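You operate a simulated robot arm through the tools that you are given. There is no shell and no other tool. Be economical: measure what you need, move in short steps, check, and stop when the job is done.

You run a simulated robot arm. Do the job below in one go: nothing can be reset, and whatever is moved stays where it is left.

TASK
Pump the pressure box up to about 1.0 bar, then vent it and free the lid clamp.
Fine: clamp the lid and close the vent first; the vent ends open, the lid stays on.

The check looks at the end state, three seconds after you hand in, the way a careful person would. Anything else that was tipped, shoved, dropped, spilled or broken makes it a failure. Lids that push on must go on centred and level and be pressed home; caps that screw on are set level and turned clockwise until they are tight.

THE ROBOT
A 6-joint arm with a two-finger parallel gripper, fixed in place. Base frame: the origin is at the foot of the arm, x ahead of it, y to its left, z up. Readings come in m, degrees, newtons and seconds.
Its first joint turns from -66.0 to 66.0 degrees. Payload 2.7 kg.
Tool frame: the origin (TCP) lies between the finger pads and is the grasp point; the fingertips stand 0.023 m ahead of it; z points along the fingers, y is the line along which they close. The gripper opens to 0.094 m. The fingers are 0.038 m wide and 0.01 m thick; the gripper's body (0.054 by 0.096 m) begins 0.039 m behind the TCP.
Orientation is told as [roll, pitch, yaw] about the base's x, y, z axes, in that order, counted from this pose: with the fingers straight down and closing along the base's y, the tool's x points along the base's -x, its y along +y and its z along -z.

THE INTERFACE
- The arm moves only by the tool apply_moves. Its argument "moves" is one flat list of numbers, 6 for each row, row after row: the shift along the tool's x, y, z in mm, then the turn, a rotation vector about the tool's x, y, z in degrees. In form: [dx, dy, dz, wx, wy, wz, dx, dy, dz, wx, wy, wz, ...]. A call has 1 to 10 rows; each row shifts and turns the commanded pose from where the row before left it, along the tool's axes as they then stand. "gripper" is the closure, from 0 (fully open) to 1 (shut), set as the call begins (left out, the last holds). A row lasts 0.2 s, in which the tool goes at most 0.05 m and 8.6 degrees; a call with a longer step from one row to the next is refused whole, and so is a gripper value outside its range. Where a pose cannot be reached the arm comes as near as it can. A force on the tool above 40 N (or 10 N above the force at the start of the call, whichever is more), or a blocked arm, ends the call early, and 0.2 s more pass. The fingers move at their own pace (about 0.045 m/s each) and stop on an object; they squeeze with about 37 N. The grip force told is the motor's: it shows also when the fingers shut on nothing. Time passes only in rows, and 0.2 s behind the last, so rows that do not move let the fingers close. It gives the time, the measured TCP pose, the force on the tool (base axes), the opening and the grip force at its end, in the units of the frame above (readings bear some noise), and new pictures: "pictures" is both (left out), scene, wrist or none.
- Cameras (640 x 400 px; columns grow to the right, rows downward): "scene" is fixed at [0.0813, -0.4244, 1.4156]; the picture's right is [0.85, -0.53, 0.00], its down [-0.24, -0.38, -0.89] and it looks along [0.47, 0.76, -0.45] (base axes); focal length 348 px, centre (320, 200). "wrist" rides on the gripper at [0.086, 0.016, -0.074] in the tool frame; the picture's right is [-0.18, 0.98, 0.00], its down [-0.58, -0.11, -0.81] and it looks along [-0.79, -0.15, 0.59] (tool axes); focal length 243 px, centre (320, 200).
- locate(camera, pixels): for up to 12 pixels [column, row] of the newest picture of that camera ("zoom" is the newest enlarged one), the place [x, y, z] in the base frame of the surface seen there, good to about 0.002 m, but the place of the scene camera against the robot may be out by one fixed shift of up to 0.018 m in any direction. No time passes.
- close_up(camera, box): a new picture of the part [left, top, right, bottom] of that camera's present view, enlarged. No time passes.
- finish_job(): hands the job in; it is judged then, once.

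Keep the steps short. Do not move on a guess: measure, check each grasp and each placing, and mend mistakes. In all there are 80 turns and 170 pictures (those below and enlarged ones count). Leave the gripper open and the arm clear of the work at the hand-in unless told otherwise, and finish with a single line.

The tools are called after ">>>" as name(argument=value, ...) on one line, values as JSON. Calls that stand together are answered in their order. apply_moves: Moves the arm, as the interface text tells. Its arguments: {"type":"object","properties":{"moves":{"type":"array"},"gripper":{"type":"number"},"pictures":{"type":"string","enum":["both","scene","wrist","none"]}},"required":["moves"]} The other tools are called the same way: locate (camera, pixels) gives the place of the surface under pixels of a picture; close_up (camera, box) takes an enlarged picture of a part of a camera's view; finish_job () hands the job in.

At the start:

```text
t: 0.0
tcp_pos: [0.4744, 0.1064, 1.0733]
ee_rot: [0.0, -0.1, -0.1]
ft_force: [-1.2, 0.3, -0.3]
grip_width: 0.0939
grip_force: 0.1
```

scene: 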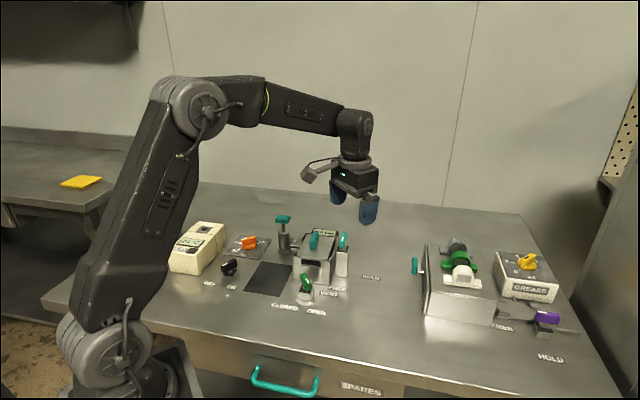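
wrist: 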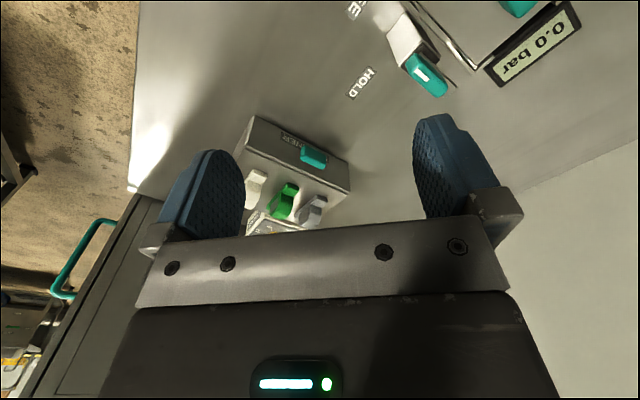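

I start by enlarging the scene around the pressure box to identify the controls.

>>> close_up(camera="scene", box=[230, 200, 390, 330])

>>> close_up(camera="scene", box=[160, 200, 300, 320])

>>> close_up(camera="scene", box=[400, 220, 580, 370])

>>> close_up(camera="wrist", box=[330, 0, 640, 120])

```text
3.08 times, centred on (310, 265) of scene
```

zoom: 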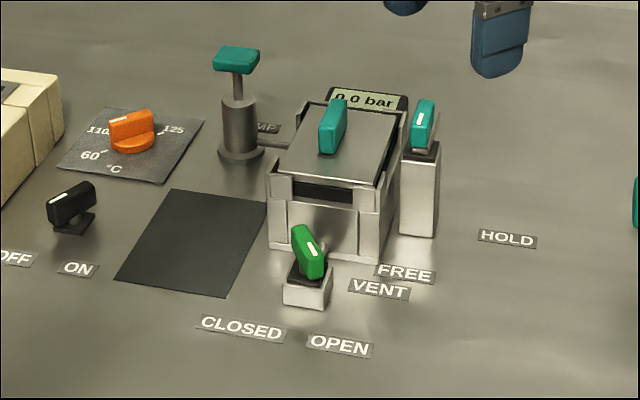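

```text
3.33 times, centred on (230, 260) of scene
```

zoom: 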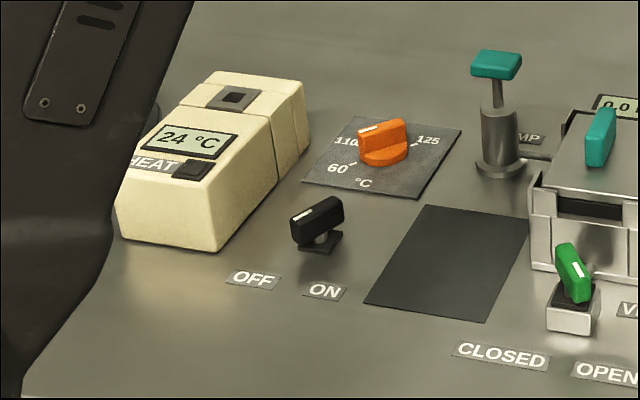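

```text
2.67 times, centred on (490, 295) of scene
```

zoom: 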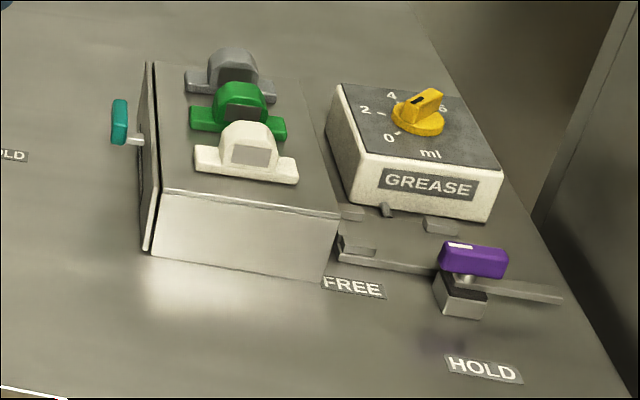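

```text
2.06 times, centred on (485, 60) of wrist
```

zoom: 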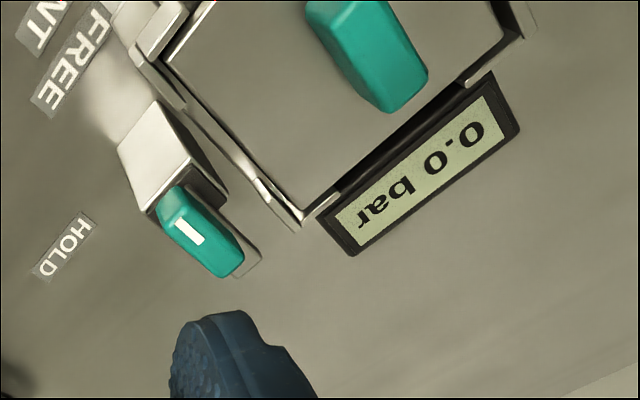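

I'll measure the controls in an enlarged view, retaking the scene view of the box first.

>>> close_up(camera="scene", box=[270, 220, 360, 276])

>>> close_up(camera="scene", box=[230, 200, 390, 300])

```text
7.11 times, centred on (315, 248) of scene
```

zoom: 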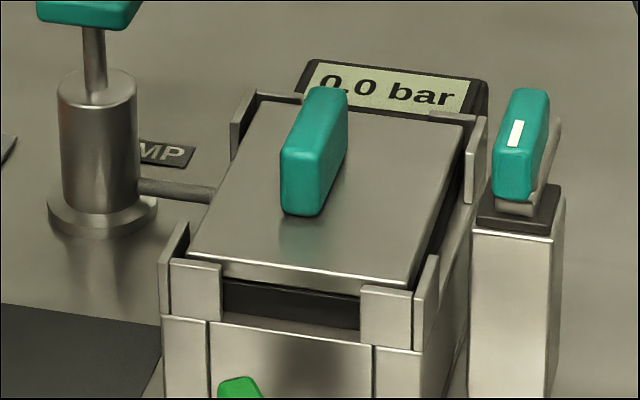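

```text
4.00 times, centred on (310, 250) of scene
```

zoom: 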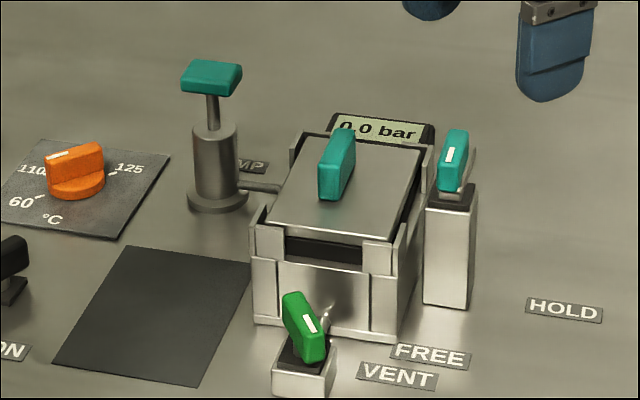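

>>> locate(camera="zoom", pixels=[[453, 135], [447, 180], [449, 153], [470, 160], [455, 190], [334, 140], [336, 190], [350, 150], [290, 235], [390, 240], [415, 150], [300, 140]])

>>> locate(camera="zoom", pixels=[[292, 298], [311, 322], [312, 358], [303, 380], [430, 355], [563, 310], [188, 65], [240, 70], [186, 88], [232, 94], [213, 75], [450, 240]])

>>> locate(camera="wrist", pixels=[[426, 75], [410, 62], [442, 92], [400, 38], [360, 83], [356, 8], [515, 8], [440, 45], [455, 85], [422, 70]])

```text
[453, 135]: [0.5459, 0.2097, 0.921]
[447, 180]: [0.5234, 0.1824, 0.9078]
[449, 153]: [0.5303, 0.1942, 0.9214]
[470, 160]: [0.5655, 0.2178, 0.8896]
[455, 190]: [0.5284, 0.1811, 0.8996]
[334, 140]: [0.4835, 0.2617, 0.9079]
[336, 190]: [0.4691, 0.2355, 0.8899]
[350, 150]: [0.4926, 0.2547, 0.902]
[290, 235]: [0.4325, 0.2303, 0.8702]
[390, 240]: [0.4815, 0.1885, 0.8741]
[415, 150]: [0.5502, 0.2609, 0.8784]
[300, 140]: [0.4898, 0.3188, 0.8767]
```

```text
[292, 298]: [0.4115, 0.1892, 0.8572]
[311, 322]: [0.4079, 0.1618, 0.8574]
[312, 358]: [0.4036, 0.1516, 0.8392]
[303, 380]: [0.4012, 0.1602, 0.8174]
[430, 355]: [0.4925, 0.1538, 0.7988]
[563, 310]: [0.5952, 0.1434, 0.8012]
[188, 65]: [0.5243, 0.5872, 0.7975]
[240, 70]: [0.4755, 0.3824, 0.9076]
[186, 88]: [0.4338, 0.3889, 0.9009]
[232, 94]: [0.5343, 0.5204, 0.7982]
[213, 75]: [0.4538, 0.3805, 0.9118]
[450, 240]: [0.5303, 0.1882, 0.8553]
```

```text
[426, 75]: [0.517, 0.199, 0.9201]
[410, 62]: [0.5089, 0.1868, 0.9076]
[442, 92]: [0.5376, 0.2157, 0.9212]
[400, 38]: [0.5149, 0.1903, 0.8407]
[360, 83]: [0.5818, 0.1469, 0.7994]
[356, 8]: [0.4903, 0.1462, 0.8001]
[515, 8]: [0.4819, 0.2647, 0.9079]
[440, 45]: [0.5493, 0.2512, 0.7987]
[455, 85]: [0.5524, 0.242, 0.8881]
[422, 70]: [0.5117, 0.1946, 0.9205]
```

The wrist view gives true positions; the scene camera reads about +13 mm in x and −4 mm in y off. The surface is near z=0.80. I move back and left, staying high, so the wrist camera sees the whole box.

>>> apply_moves(moves=[29, 29, -6, 0, 0, 0, 29, 29, -6, 0, 0, 0, 29, 29, -6, 0, 0, 0, 29, 29, -6, 0, 0, 0, 29, 29, -6, 0, 0, 0, 0, 0, 0, 0, 0, 0], gripper=0)

```text
t: 1.4
tcp_pos: [0.3295, 0.2516, 1.1023]
ee_rot: [-0.1, 0.1, -0.1]
ft_force: [-0.7, 0.5, 0.0]
grip_width: 0.0941
grip_force: 0.1
```

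scene: 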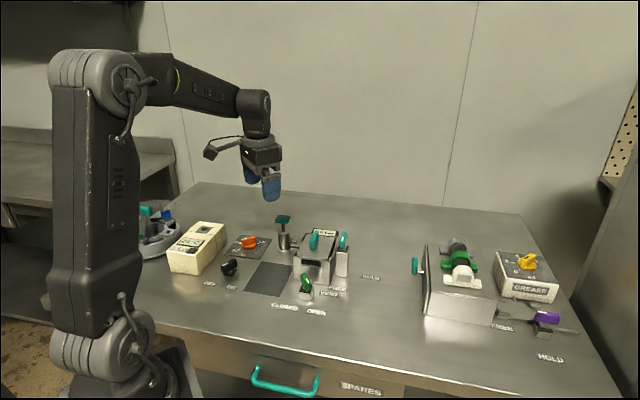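
wrist: 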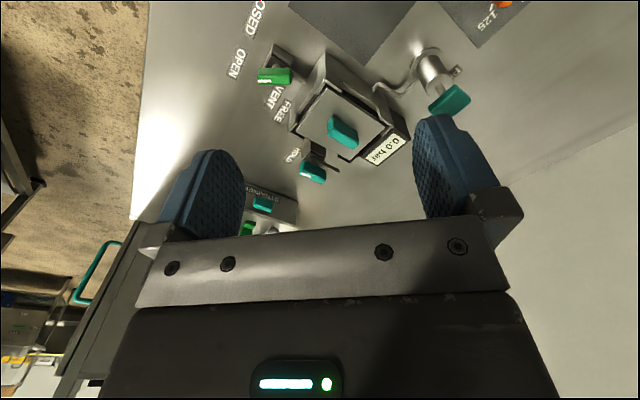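

The whole box is in the wrist view. I enlarge and measure it.

>>> close_up(camera="wrist", box=[220, 0, 420, 125])

>>> close_up(camera="wrist", box=[340, 20, 500, 120])

>>> close_up(camera="wrist", box=[240, 90, 400, 190])

```text
3.20 times, centred on (320, 62) of wrist
```

zoom: 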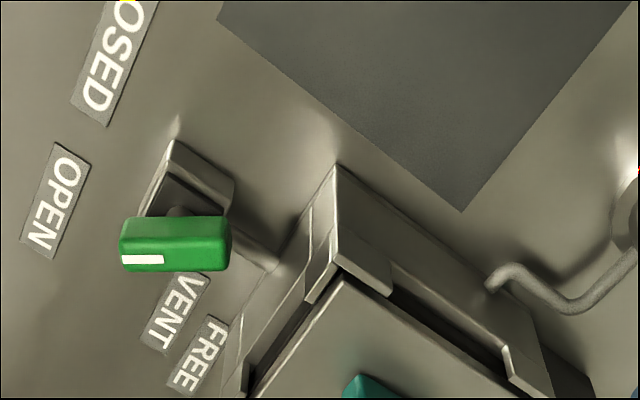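

```text
4.00 times, centred on (420, 70) of wrist
```

zoom: 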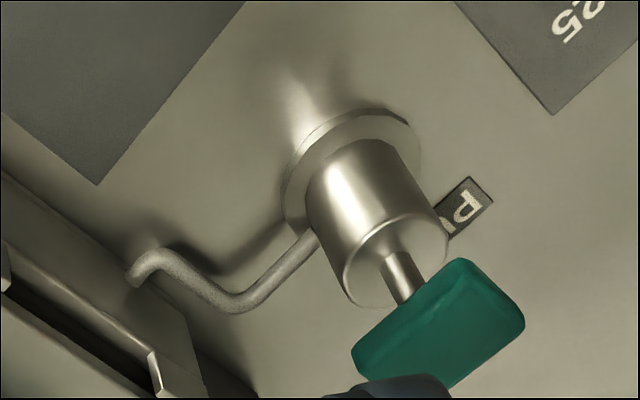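

```text
4.00 times, centred on (320, 140) of wrist
```

zoom: 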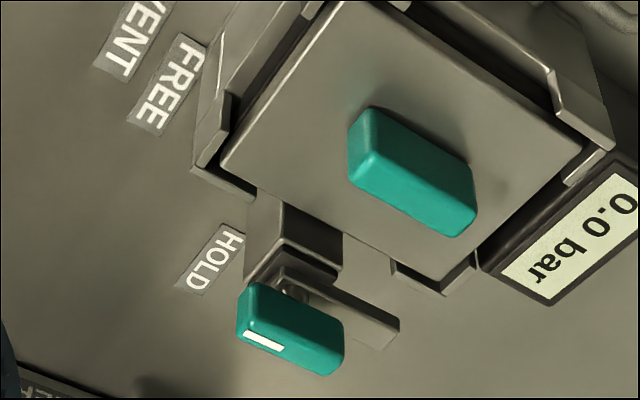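

>>> locate(camera="zoom", pixels=[[246, 290], [252, 335], [330, 370], [340, 320], [280, 350], [385, 335], [280, 272], [270, 225], [155, 110], [212, 260], [320, 240], [290, 200]])

>>> locate(camera="zoom", pixels=[[360, 115], [360, 175], [445, 230], [468, 180], [225, 165], [440, 275], [575, 150], [340, 10], [410, 170], [300, 120]])

>>> locate(camera="wrist", pixels=[[260, 72], [260, 83], [289, 82], [290, 70], [275, 75], [262, 81], [272, 80], [234, 63], [254, 20], [273, 48], [288, 57], [276, 100]])

>>> locate(camera="wrist", pixels=[[436, 106], [430, 108], [450, 85], [467, 98], [452, 100], [443, 95], [421, 87], [410, 75], [440, 55], [430, 80]])

```text
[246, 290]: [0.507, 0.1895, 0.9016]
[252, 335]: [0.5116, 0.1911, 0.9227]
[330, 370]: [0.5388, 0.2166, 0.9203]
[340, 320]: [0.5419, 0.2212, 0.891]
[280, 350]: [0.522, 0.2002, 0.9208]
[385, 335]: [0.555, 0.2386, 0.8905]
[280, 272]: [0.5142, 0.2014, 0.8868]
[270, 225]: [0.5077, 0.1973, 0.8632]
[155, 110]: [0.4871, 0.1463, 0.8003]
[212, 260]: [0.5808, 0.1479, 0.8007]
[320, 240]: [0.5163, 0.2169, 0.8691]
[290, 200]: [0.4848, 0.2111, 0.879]
```

```text
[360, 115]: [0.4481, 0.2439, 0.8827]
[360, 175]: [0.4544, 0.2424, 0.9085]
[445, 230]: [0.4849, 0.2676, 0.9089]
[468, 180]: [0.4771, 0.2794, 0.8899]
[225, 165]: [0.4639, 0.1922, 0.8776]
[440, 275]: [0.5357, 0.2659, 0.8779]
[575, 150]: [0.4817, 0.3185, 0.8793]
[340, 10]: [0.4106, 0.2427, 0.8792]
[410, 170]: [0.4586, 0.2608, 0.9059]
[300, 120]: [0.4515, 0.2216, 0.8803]
```

```text
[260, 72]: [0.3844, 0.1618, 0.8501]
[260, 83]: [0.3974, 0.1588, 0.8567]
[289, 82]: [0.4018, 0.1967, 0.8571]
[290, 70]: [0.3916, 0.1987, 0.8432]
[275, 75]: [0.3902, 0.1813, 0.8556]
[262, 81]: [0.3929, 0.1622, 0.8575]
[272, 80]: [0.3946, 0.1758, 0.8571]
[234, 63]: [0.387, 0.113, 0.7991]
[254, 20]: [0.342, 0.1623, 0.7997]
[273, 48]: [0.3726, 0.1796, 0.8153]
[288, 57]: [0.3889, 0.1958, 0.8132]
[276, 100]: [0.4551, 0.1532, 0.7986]
```

```text
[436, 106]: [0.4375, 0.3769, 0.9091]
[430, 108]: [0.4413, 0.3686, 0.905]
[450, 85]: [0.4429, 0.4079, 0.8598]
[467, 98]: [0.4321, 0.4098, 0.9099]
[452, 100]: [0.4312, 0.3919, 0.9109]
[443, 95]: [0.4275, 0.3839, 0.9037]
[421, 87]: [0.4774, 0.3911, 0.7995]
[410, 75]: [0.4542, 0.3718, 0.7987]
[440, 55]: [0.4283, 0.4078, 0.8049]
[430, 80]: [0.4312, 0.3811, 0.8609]
```

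Reading the layout in base axes:
- The box is turned 45°, with the lid centre at about (0.473, 0.255).
- The clamp handle is centred at about (0.524, 0.204), top z 0.921. Its mark points at FREE, and turning it 90° counter-clockwise points it at HOLD.
- The vent handle is centred at about (0.394, 0.178), top z 0.857. Its mark points at OPEN, and turning it 90° clockwise points it at CLOSED.

I go above the vent and start turning to yaw +90.

>>> apply_moves(moves=[-21.5, -24.5, 33, 0, 0, 0, -21.5, -24.5, 33, 0, 0, 0, -21.5, -24.5, 33, 0, 0, 0, 0, 0, 0, 0, 0, -8.5, 0, 0, 0, 0, 0, -8.5, 0, 0, 0, 0, 0, -8.5, 0, 0, 0, 0, 0, -8.5, 0, 0, 0, 0, 0, -8.5, 0, 0, 0, 0, 0, -8.5, 0, 0, 0, 0, 0, -8.5], gripper=0.6, pictures="none")

>>> apply_moves(moves=[0, 0, 0, 0, 0, -8.5, 0, 0, 0, 0, 0, -8.5, 0, 0, 0, 0, 0, -8.5, 0, 0, 0, 0, 0, -5, 0, 0, 0, 0, 0, 0])

```text
t: 3.6
tcp_pos: [0.3936, 0.1774, 1.0039]
ee_rot: [0.0, 0.1, 59.7]
ft_force: [0.7, -0.3, 0.2]
grip_width: 0.0377
grip_force: 0.0
```

```text
t: 4.8
tcp_pos: [0.3933, 0.1758, 1.0029]
ee_rot: [0.0, 0.0, 90.1]
ft_force: [1.3, 0.5, 0.6]
grip_width: 0.0375
grip_force: 0.0
```

scene: 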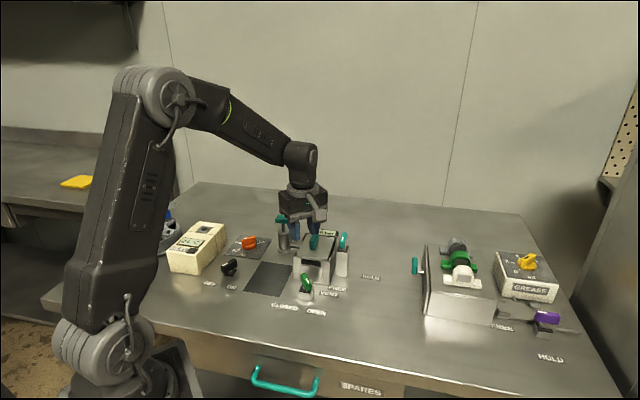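
wrist: 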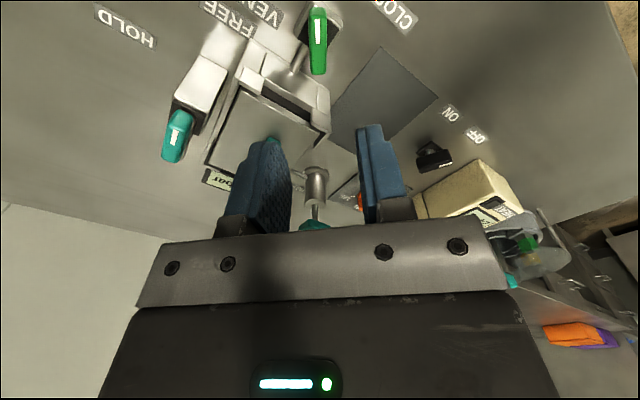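

From this side I can see both handles. I measure the vent at about (318,40) and the clamp at about (177,135).

>>> close_up(camera="wrist", box=[140, 0, 380, 150])

>>> locate(camera="wrist", pixels=[[309, 15], [327, 14], [312, 71], [325, 71], [318, 30], [318, 60], [168, 125], [188, 126], [163, 158], [180, 160], [176, 133], [310, 60]])

```text
2.67 times, centred on (260, 75) of wrist
```

zoom: 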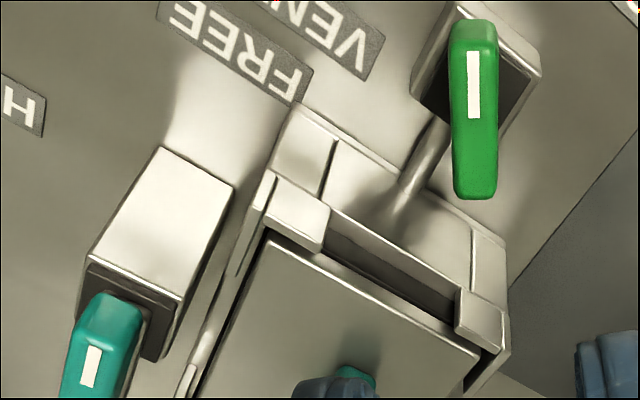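

```text
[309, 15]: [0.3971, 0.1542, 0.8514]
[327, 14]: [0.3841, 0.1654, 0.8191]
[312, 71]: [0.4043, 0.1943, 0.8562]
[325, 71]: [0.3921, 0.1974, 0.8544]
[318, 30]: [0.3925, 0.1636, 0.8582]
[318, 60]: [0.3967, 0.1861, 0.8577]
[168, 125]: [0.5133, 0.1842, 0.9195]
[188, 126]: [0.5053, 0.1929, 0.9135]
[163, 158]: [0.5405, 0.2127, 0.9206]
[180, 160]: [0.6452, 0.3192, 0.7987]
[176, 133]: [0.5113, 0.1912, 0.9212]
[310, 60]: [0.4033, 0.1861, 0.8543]
```

The vent handle lies at about 80°, centre (0.395, 0.177). I trim yaw by 10° and go down to TCP z≈0.862, stopping short first.

>>> apply_moves(moves=[0, 0, 0, 0, 0, 5, 0, 0, 0, 0, 0, 5, -1.5, -1.5, 35, 0, 0, 0, 0, 0, 35, 0, 0, 0, 0, 0, 30, 0, 0, 0, 0, 0, 0, 0, 0, 0])

```text
t: 6.2
tcp_pos: [0.3947, 0.1793, 0.9062]
ee_rot: [0.0, 0.0, 79.9]
ft_force: [1.0, -0.1, 0.5]
grip_width: 0.0374
grip_force: 0.0
```

scene: 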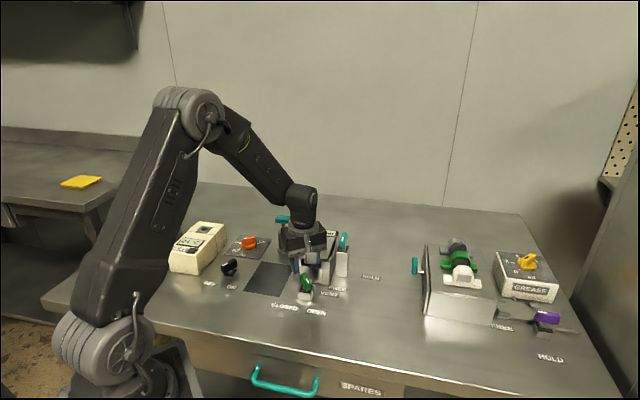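
wrist: 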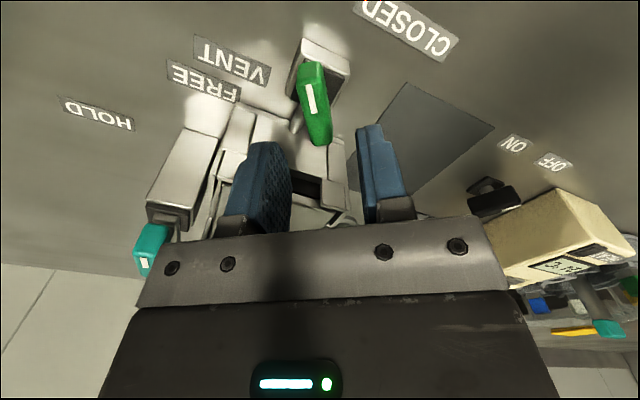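

>>> locate(camera="wrist", pixels=[[312, 100], [300, 72], [322, 70], [310, 85], [320, 135], [308, 140], [330, 138], [405, 25], [228, 62], [318, 142]])

>>> close_up(camera="wrist", box=[230, 20, 430, 145])

```text
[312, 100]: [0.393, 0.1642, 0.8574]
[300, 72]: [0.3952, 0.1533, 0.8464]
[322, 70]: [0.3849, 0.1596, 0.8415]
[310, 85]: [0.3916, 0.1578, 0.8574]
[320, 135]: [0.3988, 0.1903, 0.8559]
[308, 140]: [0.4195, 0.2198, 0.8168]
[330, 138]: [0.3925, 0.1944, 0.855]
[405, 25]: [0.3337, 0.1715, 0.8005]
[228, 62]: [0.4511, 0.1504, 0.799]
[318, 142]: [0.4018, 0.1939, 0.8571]
```

```text
3.20 times, centred on (330, 82) of wrist
```

zoom: 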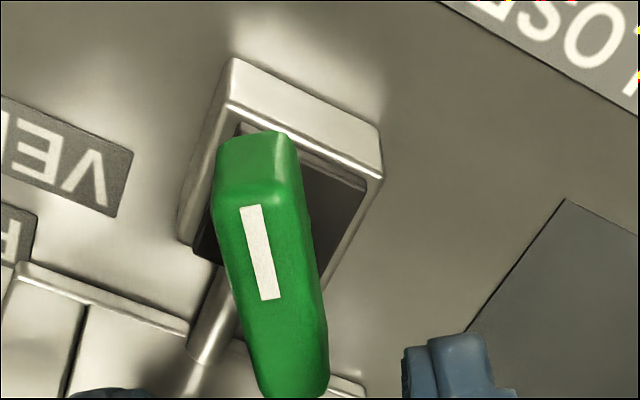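

The handle sits between the fingers. I shift 3 mm, descend 44 mm and close.

>>> apply_moves(moves=[3, 0, 15, 0, 0, 0, 0, 0, 15, 0, 0, 0, 0, 0, 14, 0, 0, 0, 0, 0, 0, 0, 0, 0], pictures="wrist")

>>> apply_moves(moves=[0, 0, 0, 0, 0, 0, 0, 0, 0, 0, 0, 0, 0, 0, 0, 0, 0, 0], gripper=1, pictures="wrist")

```text
t: 7.2
tcp_pos: [0.3954, 0.1753, 0.8613]
ee_rot: [0.1, 0.0, 80.0]
ft_force: [0.6, -0.6, -0.3]
grip_width: 0.0375
grip_force: 0.1
```

wrist: 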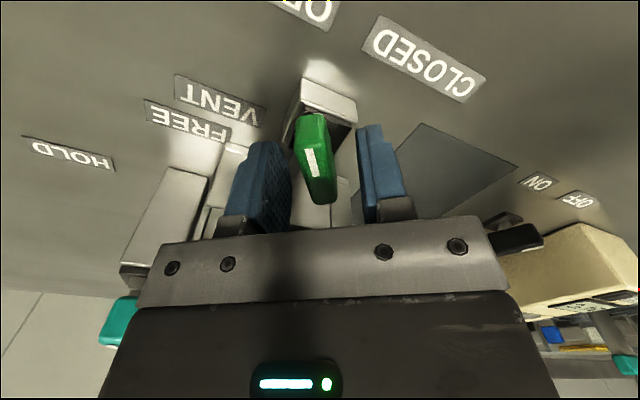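

```text
t: 8.0
tcp_pos: [0.3972, 0.1745, 0.8607]
ee_rot: [-0.1, -0.1, 79.9]
ft_force: [13.9, -3.4, -6.6]
grip_width: 0.0148
grip_force: 44.5
```

wrist: 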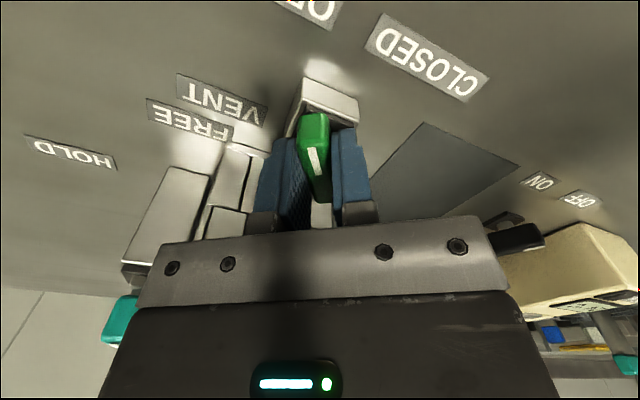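

Gripped at 14.8 mm width, but the arm is pushed sideways by 14 N, so I sit about 2–3 mm off centre. I follow it to relieve the side load.

>>> apply_moves(moves=[0, -2, 0, 0, 0, 0, 0, 0, 0, 0, 0, 0], pictures="none")

```text
t: 8.6
tcp_pos: [0.3946, 0.1759, 0.861]
ee_rot: [0.0, 0.0, 80.0]
ft_force: [-10.2, 0.5, 13.3]
grip_width: 0.015
grip_force: 44.9
```

>>> apply_moves(moves=[0, 0.8, 0, 0, 0, 0, 0, 0, 0, 0, 0, 0], pictures="none")

```text
t: 9.2
tcp_pos: [0.395, 0.1752, 0.8612]
ee_rot: [0.0, -0.1, 80.0]
ft_force: [-5.4, -2.9, 23.6]
grip_width: 0.0149
grip_force: 45.0
```

The upward force is growing, so I raise the tool by 1 mm to ease it.

>>> apply_moves(moves=[0, 0, -1, 0, 0, 0, 0, 0, 0, 0, 0, 0], pictures="none")

```text
t: 9.8
tcp_pos: [0.3956, 0.1761, 0.8615]
ee_rot: [0.0, 0.0, 80.1]
ft_force: [-5.2, 3.7, 11.1]
grip_width: 0.0148
grip_force: 45.2
```

Forces are small now. I turn clockwise (+wz) in small steps.

>>> apply_moves(moves=[0, 0, -0.5, 0, 0, 6, 0, 0, 0, 0, 0, 6, 0, 0, 0, 0, 0, 6, 0, 0, 0, 0, 0, 6, 0, 0, 0, 0, 0, 6], pictures="wrist")

```text
t: 11.0
tcp_pos: [0.3956, 0.1762, 0.8616]
ee_rot: [0.2, 0.3, 49.8]
ft_force: [-29.7, 11.1, 11.0]
grip_width: 0.0149
grip_force: 44.2
```

wrist: 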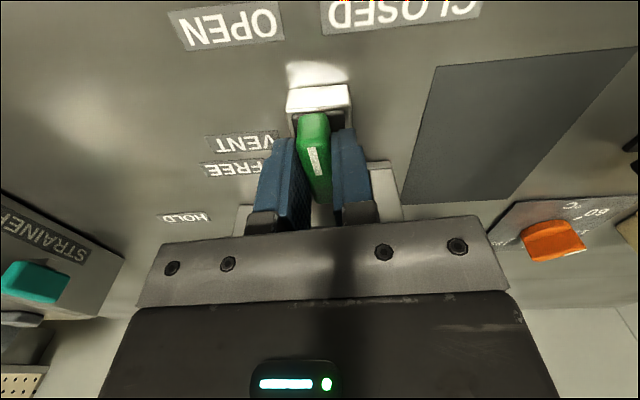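

The handle turns along. A side load of about 30 N is building, so I relieve it about 2 mm and keep turning.

>>> apply_moves(moves=[0.6, 1.8, 0, 0, 0, 0, 0, 0, 0, 0, 0, 0], pictures="none")

>>> apply_moves(moves=[0, 0, 0, 0, 0, 6, 0, 0, 0, 0, 0, 6, 0, 0, 0, 0, 0, 6], pictures="none")

```text
t: 11.6
tcp_pos: [0.3952, 0.1746, 0.86]
ee_rot: [0.0, 0.0, 50.0]
ft_force: [-8.7, 11.1, -9.1]
grip_width: 0.015
grip_force: 44.5
```

```text
t: 12.4
tcp_pos: [0.3947, 0.1753, 0.8613]
ee_rot: [0.0, 0.3, 31.8]
ft_force: [-13.6, 2.5, -21.5]
grip_width: 0.0148
grip_force: 44.7
```

>>> apply_moves(moves=[0.5, 0.5, 0.7, 0, 0, 6, 0, 0, 0, 0, 0, 6, 0, 0, 0, 0, 0, 6], pictures="wrist")

```text
t: 13.2
tcp_pos: [0.3953, 0.1767, 0.8615]
ee_rot: [0.1, 0.0, 14.0]
ft_force: [-5.2, 5.4, -11.0]
grip_width: 0.0147
grip_force: 45.0
```

wrist: 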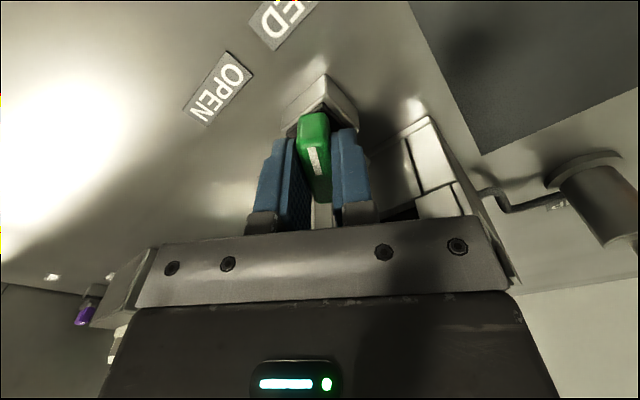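

Mark is now at about 194°, and the CLOSED label lies at about 184°. I turn on gently, watching for a stop.

>>> apply_moves(moves=[0, 0, 0.5, 0, 0, 4, 0, 0, 0, 0, 0, 4, 0, 0, 0, 0, 0, 2], pictures="none")

>>> apply_moves(moves=[0, 0, 0, 0, 0, 4, 0, 0, 0, 0, 0, 4, 0, 0, 0, 0, 0, 0], pictures="wrist")

```text
t: 14.0
tcp_pos: [0.395, 0.1762, 0.8597]
ee_rot: [0.0, -0.3, 4.3]
ft_force: [-11.3, -6.5, 23.2]
grip_width: 0.0173
grip_force: 45.0
```

```text
t: 14.8
tcp_pos: [0.3942, 0.1768, 0.8601]
ee_rot: [0.2, -0.3, -3.7]
ft_force: [5.5, -0.2, 10.3]
grip_width: 0.0229
grip_force: 45.2
```

wrist: 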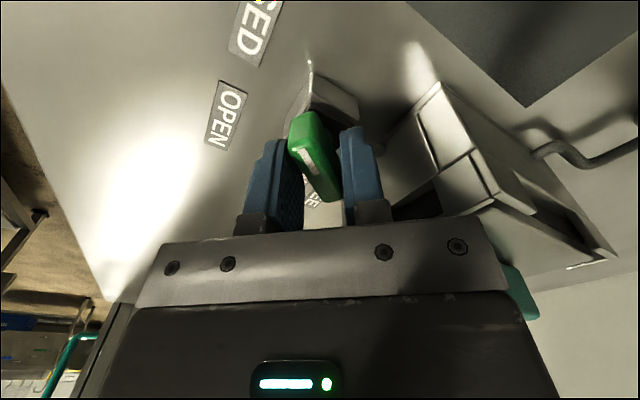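

The fingers were forced wider (22.9 mm), so the handle has met its stop at CLOSED. I turn back to square, then open to 0.6 and lift.

>>> apply_moves(moves=[0, 0, 0, 0, 0, -6, 0, 0, 0, 0, 0, -6], pictures="none")

>>> apply_moves(moves=[0, 0, 0, 0, 0, 0, 0, 0, 0, 0, 0, 0, 0, 0, -20, 0, 0, 0, 0, 0, -40, 0, 0, 0, 0, 0, -40, 0, 0, 0], gripper=0.6)

```text
t: 15.4
tcp_pos: [0.3943, 0.1768, 0.8592]
ee_rot: [0.0, 0.0, 8.2]
ft_force: [4.3, 3.3, 13.6]
grip_width: 0.0153
grip_force: 44.7
```

```text
t: 16.6
tcp_pos: [0.393, 0.1739, 0.9623]
ee_rot: [0.0, 0.0, 8.0]
ft_force: [0.1, -0.3, -0.6]
grip_width: 0.0377
grip_force: 0.1
```

scene: 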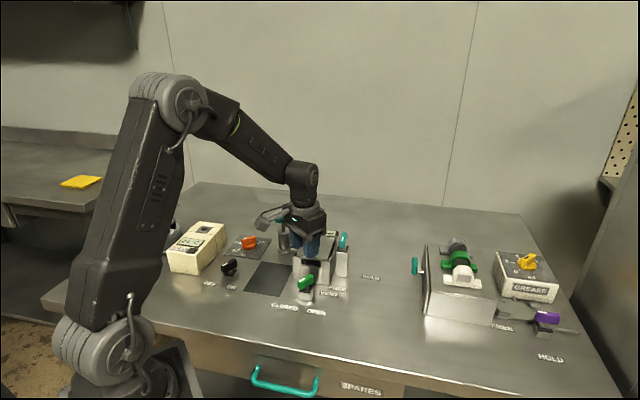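
wrist: 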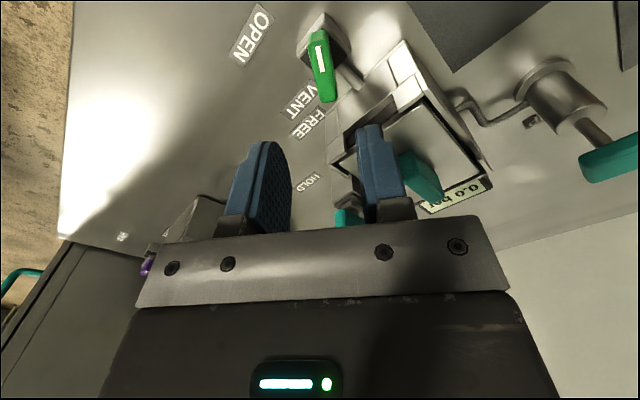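

Vent is closed. Next I go over the clamp at yaw 45 and z≈1.02, with the gripper opened wider.

>>> apply_moves(moves=[0, 0, -12, 0, 0, -7.4, 0, 0, -12, 0, 0, -7.4, 0, 0, -12, 0, 0, -7.4, 0, 0, -12, 0, 0, -7.4, 0, 0, -12, 0, 0, -7.4, -28.5, -17.9, 0, 0, 0, 0, -28.5, -17.9, 0, 0, 0, 0, -28.5, -17.9, 0, 0, 0, 0, -28.5, -17.9, 0, 0, 0, 0, 0, 0, 0, 0, 0, 0], gripper=0.55)

```text
t: 18.8
tcp_pos: [0.5269, 0.2077, 1.0185]
ee_rot: [0.0, 0.1, 45.0]
ft_force: [0.0, 0.4, -0.2]
grip_width: 0.0424
grip_force: 0.1
```

scene: 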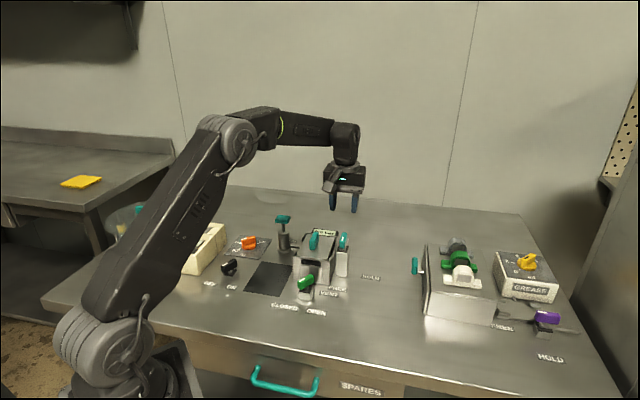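
wrist: 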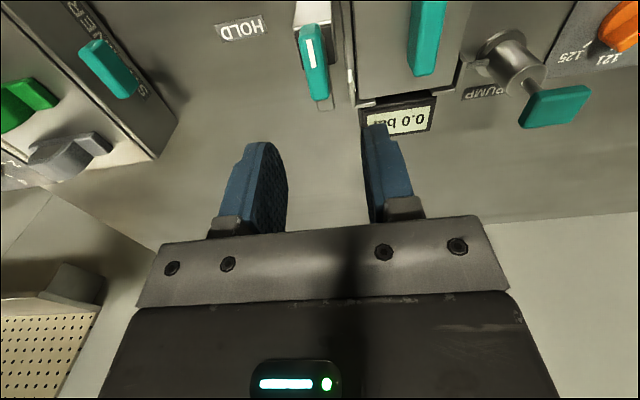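

>>> close_up(camera="wrist", box=[210, 0, 450, 140])

>>> locate(camera="wrist", pixels=[[308, 35], [312, 68], [310, 50], [302, 35], [318, 32], [320, 97], [308, 95], [327, 95], [316, 92], [329, 106], [316, 80]])

```text
2.67 times, centred on (330, 70) of wrist
```

zoom: 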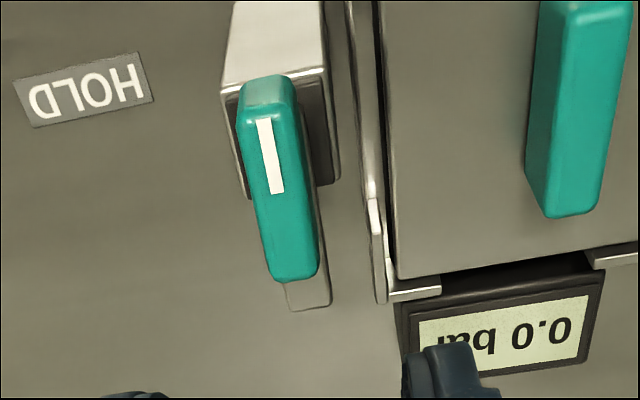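

```text
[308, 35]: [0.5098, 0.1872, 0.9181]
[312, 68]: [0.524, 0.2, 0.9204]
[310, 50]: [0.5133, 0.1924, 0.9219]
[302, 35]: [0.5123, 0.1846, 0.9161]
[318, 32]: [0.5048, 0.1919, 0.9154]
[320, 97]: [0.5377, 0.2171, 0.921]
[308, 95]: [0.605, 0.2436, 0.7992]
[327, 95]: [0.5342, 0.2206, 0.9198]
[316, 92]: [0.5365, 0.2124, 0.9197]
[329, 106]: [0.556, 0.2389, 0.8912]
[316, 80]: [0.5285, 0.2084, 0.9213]
```

Clamp handle centre is about (0.524, 0.203), top 0.921, at about 46°. I descend to TCP z≈0.922 straddling it.

>>> apply_moves(moves=[5.4, -1.2, 30, 0, 0, -1, 0, 0, 30, 0, 0, 0, 0, 0, 20, 0, 0, 0, 0, 0, 16, 0, 0, 0, 0, 0, 0, 0, 0, 0], pictures="wrist")

>>> apply_moves(moves=[0, 0, 0, 0, 0, 0, 0, 0, 0, 0, 0, 0, 0, 0, 0, 0, 0, 0], gripper=1, pictures="wrist")

```text
t: 20.0
tcp_pos: [0.5236, 0.2019, 0.9243]
ee_rot: [0.0, 0.0, 46.0]
ft_force: [0.2, -0.1, 0.8]
grip_width: 0.0422
grip_force: 0.1
```

wrist: 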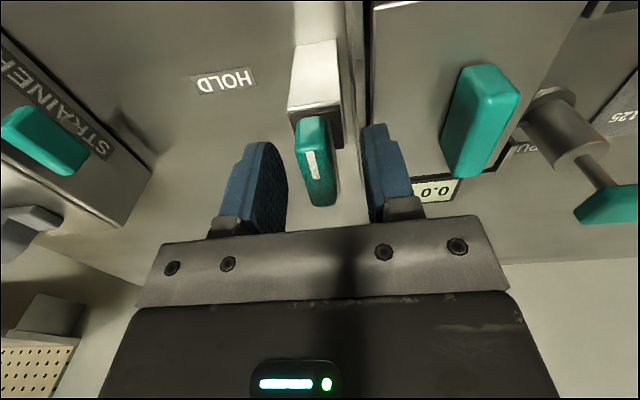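

```text
t: 20.8
tcp_pos: [0.5239, 0.2014, 0.9236]
ee_rot: [0.0, 0.0, 45.9]
ft_force: [10.3, -7.3, -3.2]
grip_width: 0.0148
grip_force: 44.9
```

wrist: 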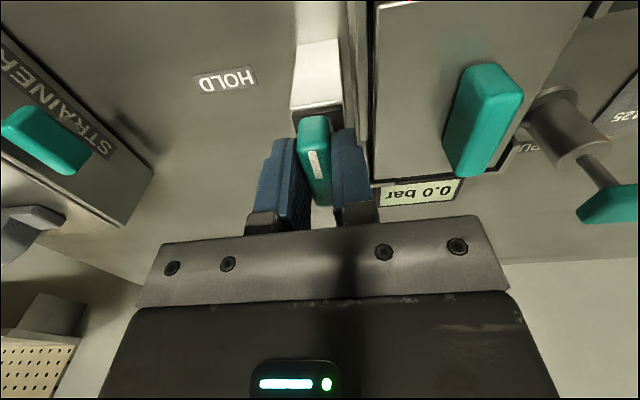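

Gripped at 14.8 mm. I relieve the side load and turn counter-clockwise (−wz).

>>> apply_moves(moves=[0, -0.9, 0, 0, 0, 0, 0, 0, 0, 0, 0, -6, 0, 0, 0, 0, 0, -6, 0, 0, 0, 0, 0, -6], pictures="wrist")

```text
t: 21.8
tcp_pos: [0.5247, 0.2013, 0.9238]
ee_rot: [0.0, -0.1, 64.0]
ft_force: [17.3, -12.0, -14.8]
grip_width: 0.0149
grip_force: 45.0
```

wrist: 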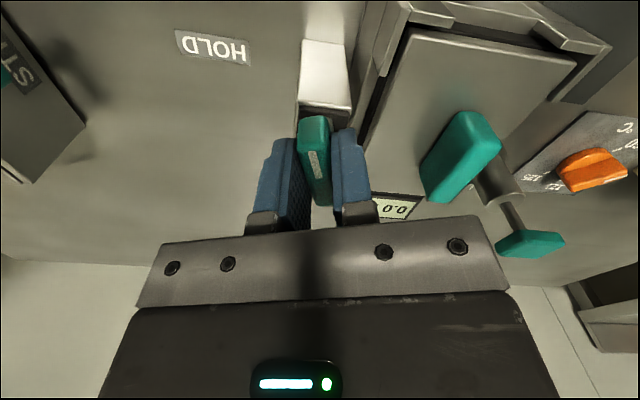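

>>> apply_moves(moves=[0.3, -1.5, 0.6, 0, 0, 0, 0, 0, 0, 0, 0, -6, 0, 0, 0, 0, 0, -6, 0, 0, 0, 0, 0, -6], pictures="none")

```text
t: 22.8
tcp_pos: [0.5242, 0.2002, 0.9226]
ee_rot: [0.1, 0.1, 82.2]
ft_force: [3.5, -5.2, -8.2]
grip_width: 0.015
grip_force: 45.1
```

>>> apply_moves(moves=[0.4, -0.3, 0.5, 0, 0, -6, 0, 0, 0, 0, 0, -6, 0, 0, 0, 0, 0, -6], pictures="wrist")

```text
t: 23.6
tcp_pos: [0.525, 0.2017, 0.9235]
ee_rot: [-0.1, -0.1, 100.3]
ft_force: [-7.7, 1.6, 5.1]
grip_width: 0.0149
grip_force: 45.3
```

wrist: 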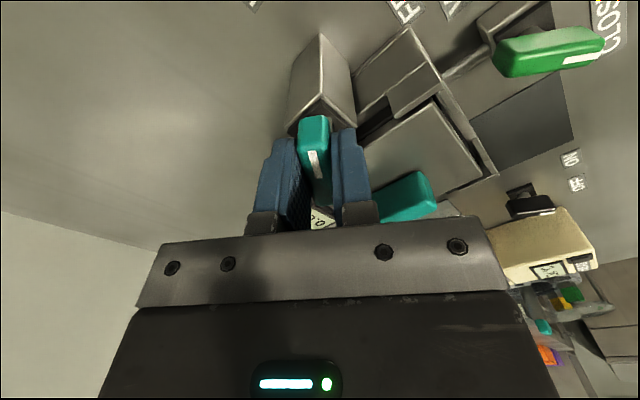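

>>> apply_moves(moves=[0, 0.4, 0, 0, 0, -6, 0, 0, 0, 0, 0, -6, 0, 0, 0, 0, 0, -3], pictures="none")

>>> apply_moves(moves=[0, 0, 0, 0, 0, -4, 0, 0, 0, 0, 0, -4, 0, 0, 0, 0, 0, 0], pictures="wrist")

```text
t: 24.4
tcp_pos: [0.5257, 0.201, 0.9233]
ee_rot: [-0.3, -0.1, 115.0]
ft_force: [5.5, 5.2, 3.8]
grip_width: 0.0151
grip_force: 45.0
```

```text
t: 25.2
tcp_pos: [0.5268, 0.2018, 0.9239]
ee_rot: [-0.3, 0.0, 123.1]
ft_force: [11.9, 9.6, 13.6]
grip_width: 0.0147
grip_force: 44.9
```

wrist: 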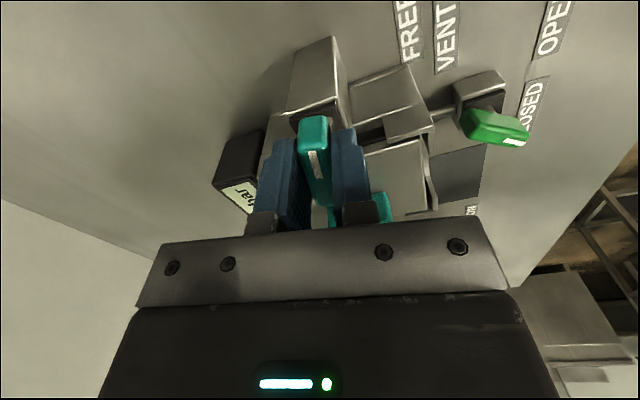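

>>> apply_moves(moves=[0, -0.6, -0.5, 0, 0, -4, 0, 0, 0, 0, 0, -4, 0, 0, 0, 0, 0, -2], pictures="none")

>>> apply_moves(moves=[0, 0, 0, 0, 0, -4, 0, 0, 0, 0, 0, -4, 0, 0, 0, 0, 0, 0], pictures="wrist")

```text
t: 26.0
tcp_pos: [0.5269, 0.2004, 0.9239]
ee_rot: [-0.3, 0.0, 133.1]
ft_force: [23.7, 16.1, 1.7]
grip_width: 0.0148
grip_force: 44.5
```

```text
t: 26.8
tcp_pos: [0.5279, 0.2007, 0.9232]
ee_rot: [-0.4, 0.1, 140.8]
ft_force: [29.6, 20.6, -8.6]
grip_width: 0.0176
grip_force: 45.3
```

wrist: 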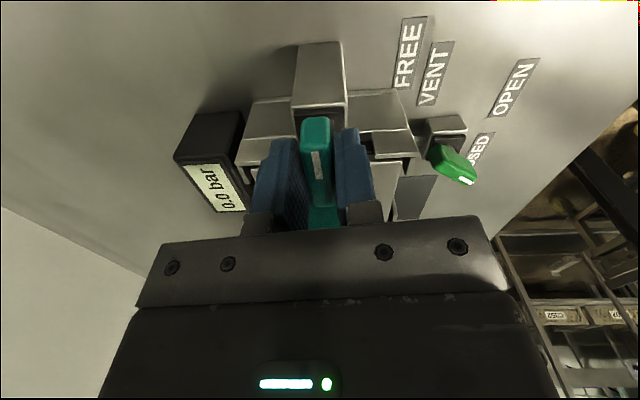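

The fingers spread again, so the clamp is at its HOLD stop. I square up, relieve, open and lift.

>>> apply_moves(moves=[0, -2, 0, 0, 0, 5, 0, 0, 0, 0, 0, 0], pictures="none")

>>> apply_moves(moves=[0, 0, 0, 0, 0, 0, 0, 0, 0, 0, 0, 0, 0, 0, -20, 0, 0, 0, 0, 0, -40, 0, 0, 0, 0, 0, -40, 0, 0, 0, 0, 0, 0, 0, 0, 0], gripper=0.6)

```text
t: 27.4
tcp_pos: [0.5272, 0.2007, 0.9238]
ee_rot: [0.0, 0.1, 136.0]
ft_force: [10.3, 10.9, -4.3]
grip_width: 0.0147
grip_force: 45.2
```

```text
t: 28.8
tcp_pos: [0.528, 0.2022, 1.0203]
ee_rot: [0.1, 0.0, 136.0]
ft_force: [0.3, 0.2, -0.1]
grip_width: 0.0373
grip_force: 0.1
```

scene: 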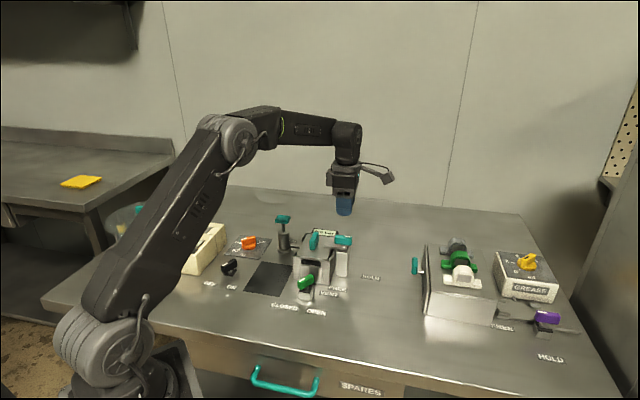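
wrist: 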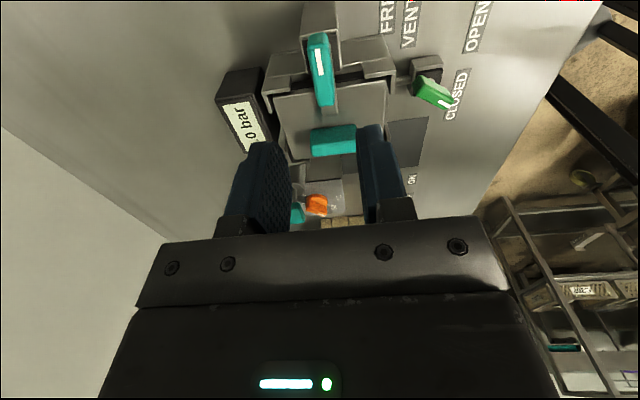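

>>> close_up(camera="scene", box=[270, 210, 366, 300])

>>> close_up(camera="scene", box=[260, 205, 320, 255])

>>> locate(camera="scene", pixels=[[277, 219], [283, 222], [289, 218], [283, 217], [280, 221], [288, 221]])

```text
4.44 times, centred on (318, 255) of scene
```

zoom: 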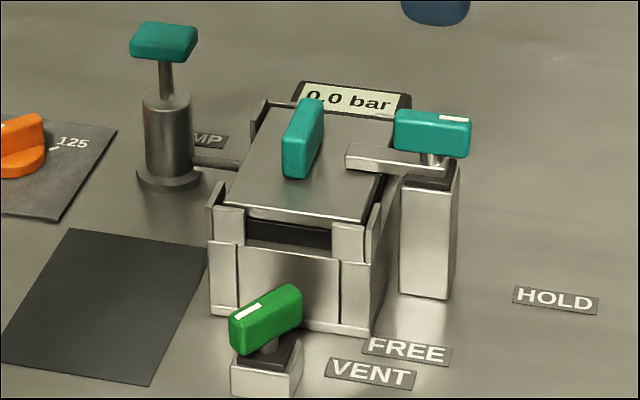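

```text
8.00 times, centred on (290, 230) of scene
```

zoom: 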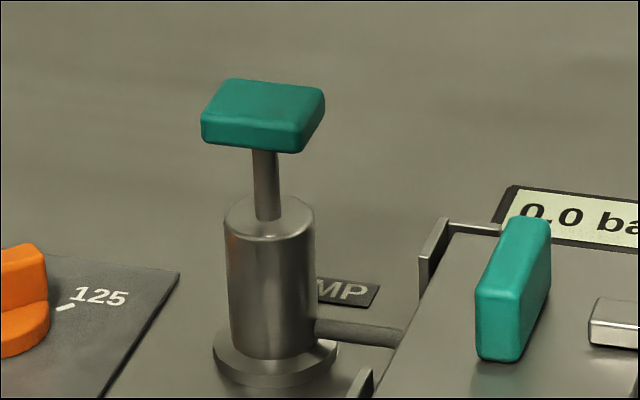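

```text
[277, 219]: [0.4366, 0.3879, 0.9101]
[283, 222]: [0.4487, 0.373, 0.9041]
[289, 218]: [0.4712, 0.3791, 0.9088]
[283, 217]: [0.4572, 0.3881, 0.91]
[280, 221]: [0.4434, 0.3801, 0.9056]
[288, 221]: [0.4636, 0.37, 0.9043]
```

Clamp arm is over the lid (HOLD) and the vent points to CLOSED. Next I measure the pump pad.

>>> locate(camera="zoom", pixels=[[230, 85], [320, 92], [297, 130], [210, 118], [262, 105], [265, 165], [270, 215], [270, 300], [230, 235]])

```text
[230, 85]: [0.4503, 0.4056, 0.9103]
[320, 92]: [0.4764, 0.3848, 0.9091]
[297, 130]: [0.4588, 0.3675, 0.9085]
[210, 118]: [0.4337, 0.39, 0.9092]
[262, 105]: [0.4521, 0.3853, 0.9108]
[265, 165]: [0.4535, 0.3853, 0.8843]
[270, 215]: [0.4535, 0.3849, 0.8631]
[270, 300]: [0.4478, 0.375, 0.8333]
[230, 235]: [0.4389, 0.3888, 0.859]
```

Pump pad centre is about (0.442, 0.391), top 0.910. I close the fingers and move above it, staying at z 1.02.

>>> apply_moves(moves=[-38.6, -15.2, 0, 0, 0, 0, -38.6, -15.2, 0, 0, 0, 0, -38.6, -15.2, 0, 0, 0, 0, -38.6, -15.2, 0, 0, 0, 0, -38.6, -15.2, 0, 0, 0, 0, 0, 0, 30, 0, 0, 0, 0, 0, 20, 0, 0, 0, 0, 0, 0, 0, 0, 0], gripper=1)

```text
t: 30.6
tcp_pos: [0.4407, 0.3887, 0.9717]
ee_rot: [0.0, 0.0, 136.0]
ft_force: [1.0, -0.6, 0.3]
grip_width: 0.0
grip_force: 36.8
```

scene: 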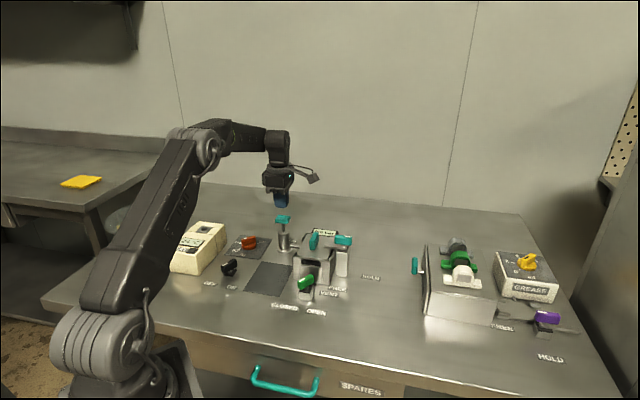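
wrist: 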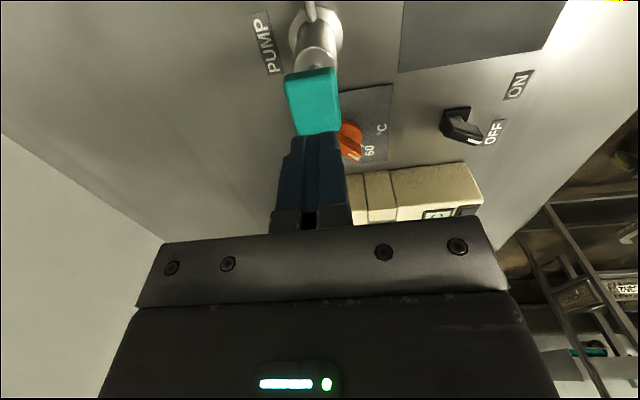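

>>> locate(camera="wrist", pixels=[[290, 85], [333, 78], [337, 125], [296, 130], [313, 105]])

```text
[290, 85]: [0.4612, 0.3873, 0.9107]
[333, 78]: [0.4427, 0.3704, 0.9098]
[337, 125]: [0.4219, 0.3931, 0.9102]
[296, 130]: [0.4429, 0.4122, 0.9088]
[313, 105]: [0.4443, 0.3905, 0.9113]
```

Pad centred under the fingers. I press down in small steps (contact expected at z≈0.934) and watch the force.

>>> apply_moves(moves=[0, -2, 20, 0, 0, 0, 0, 0, 15, 0, 0, 0, 0, 0, 6, 0, 0, 0, 0, 0, 6, 0, 0, 0], pictures="scene")

```text
t: 31.6
tcp_pos: [0.441, 0.3911, 0.9263]
ee_rot: [-0.2, 0.0, 136.0]
ft_force: [-1.1, 0.4, 2.9]
grip_width: 0.0001
grip_force: 37.1
```

scene: 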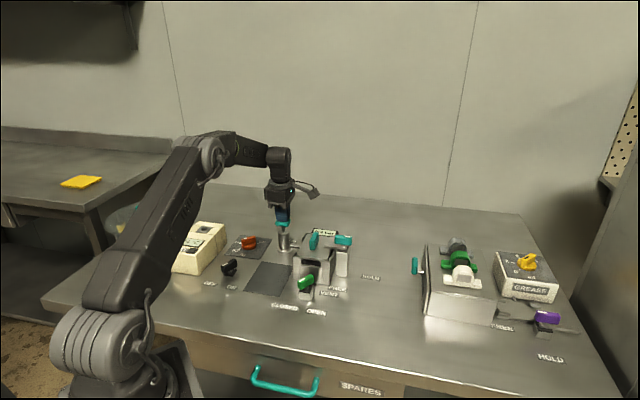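

Contact at 3 N and the pad is moving. I press further in gentle steps.

>>> apply_moves(moves=[0, 0, 7, 0, 0, 0, 0, 0, 7, 0, 0, 0, 0, 0, 7, 0, 0, 0], pictures="none")

>>> close_up(camera="scene", box=[262, 200, 358, 260])

```text
t: 32.4
tcp_pos: [0.4428, 0.3921, 0.9061]
ee_rot: [-0.1, 0.1, 136.0]
ft_force: [-2.4, -3.4, 14.1]
grip_width: 0.0001
grip_force: 36.6
```

```text
6.67 times, centred on (310, 230) of scene
```

zoom: 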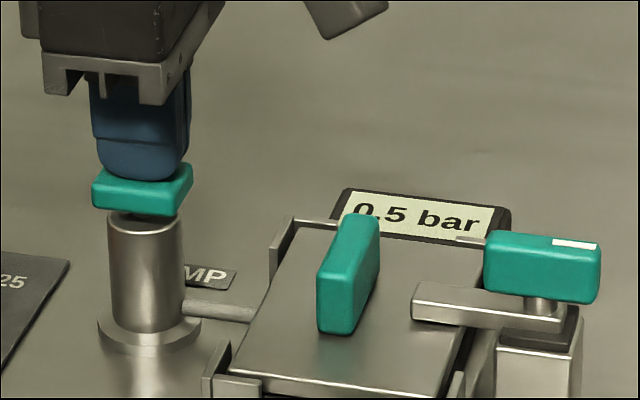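

0.5 bar after that push. I raise the fingers to let the pump return and read again.

>>> apply_moves(moves=[0, 0, -14, 0, 0, 0, 0, 0, -20, 0, 0, 0, 0, 0, 0, 0, 0, 0], pictures="none")

>>> close_up(camera="scene", box=[262, 200, 358, 260])

```text
t: 33.2
tcp_pos: [0.4425, 0.391, 0.9395]
ee_rot: [0.1, 0.0, 136.0]
ft_force: [-0.4, 0.1, 0.3]
grip_width: 0.0
grip_force: 37.3
```

```text
6.67 times, centred on (310, 230) of scene
```

zoom: 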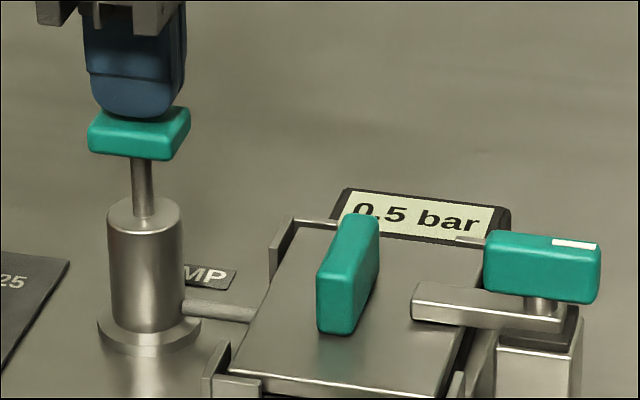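

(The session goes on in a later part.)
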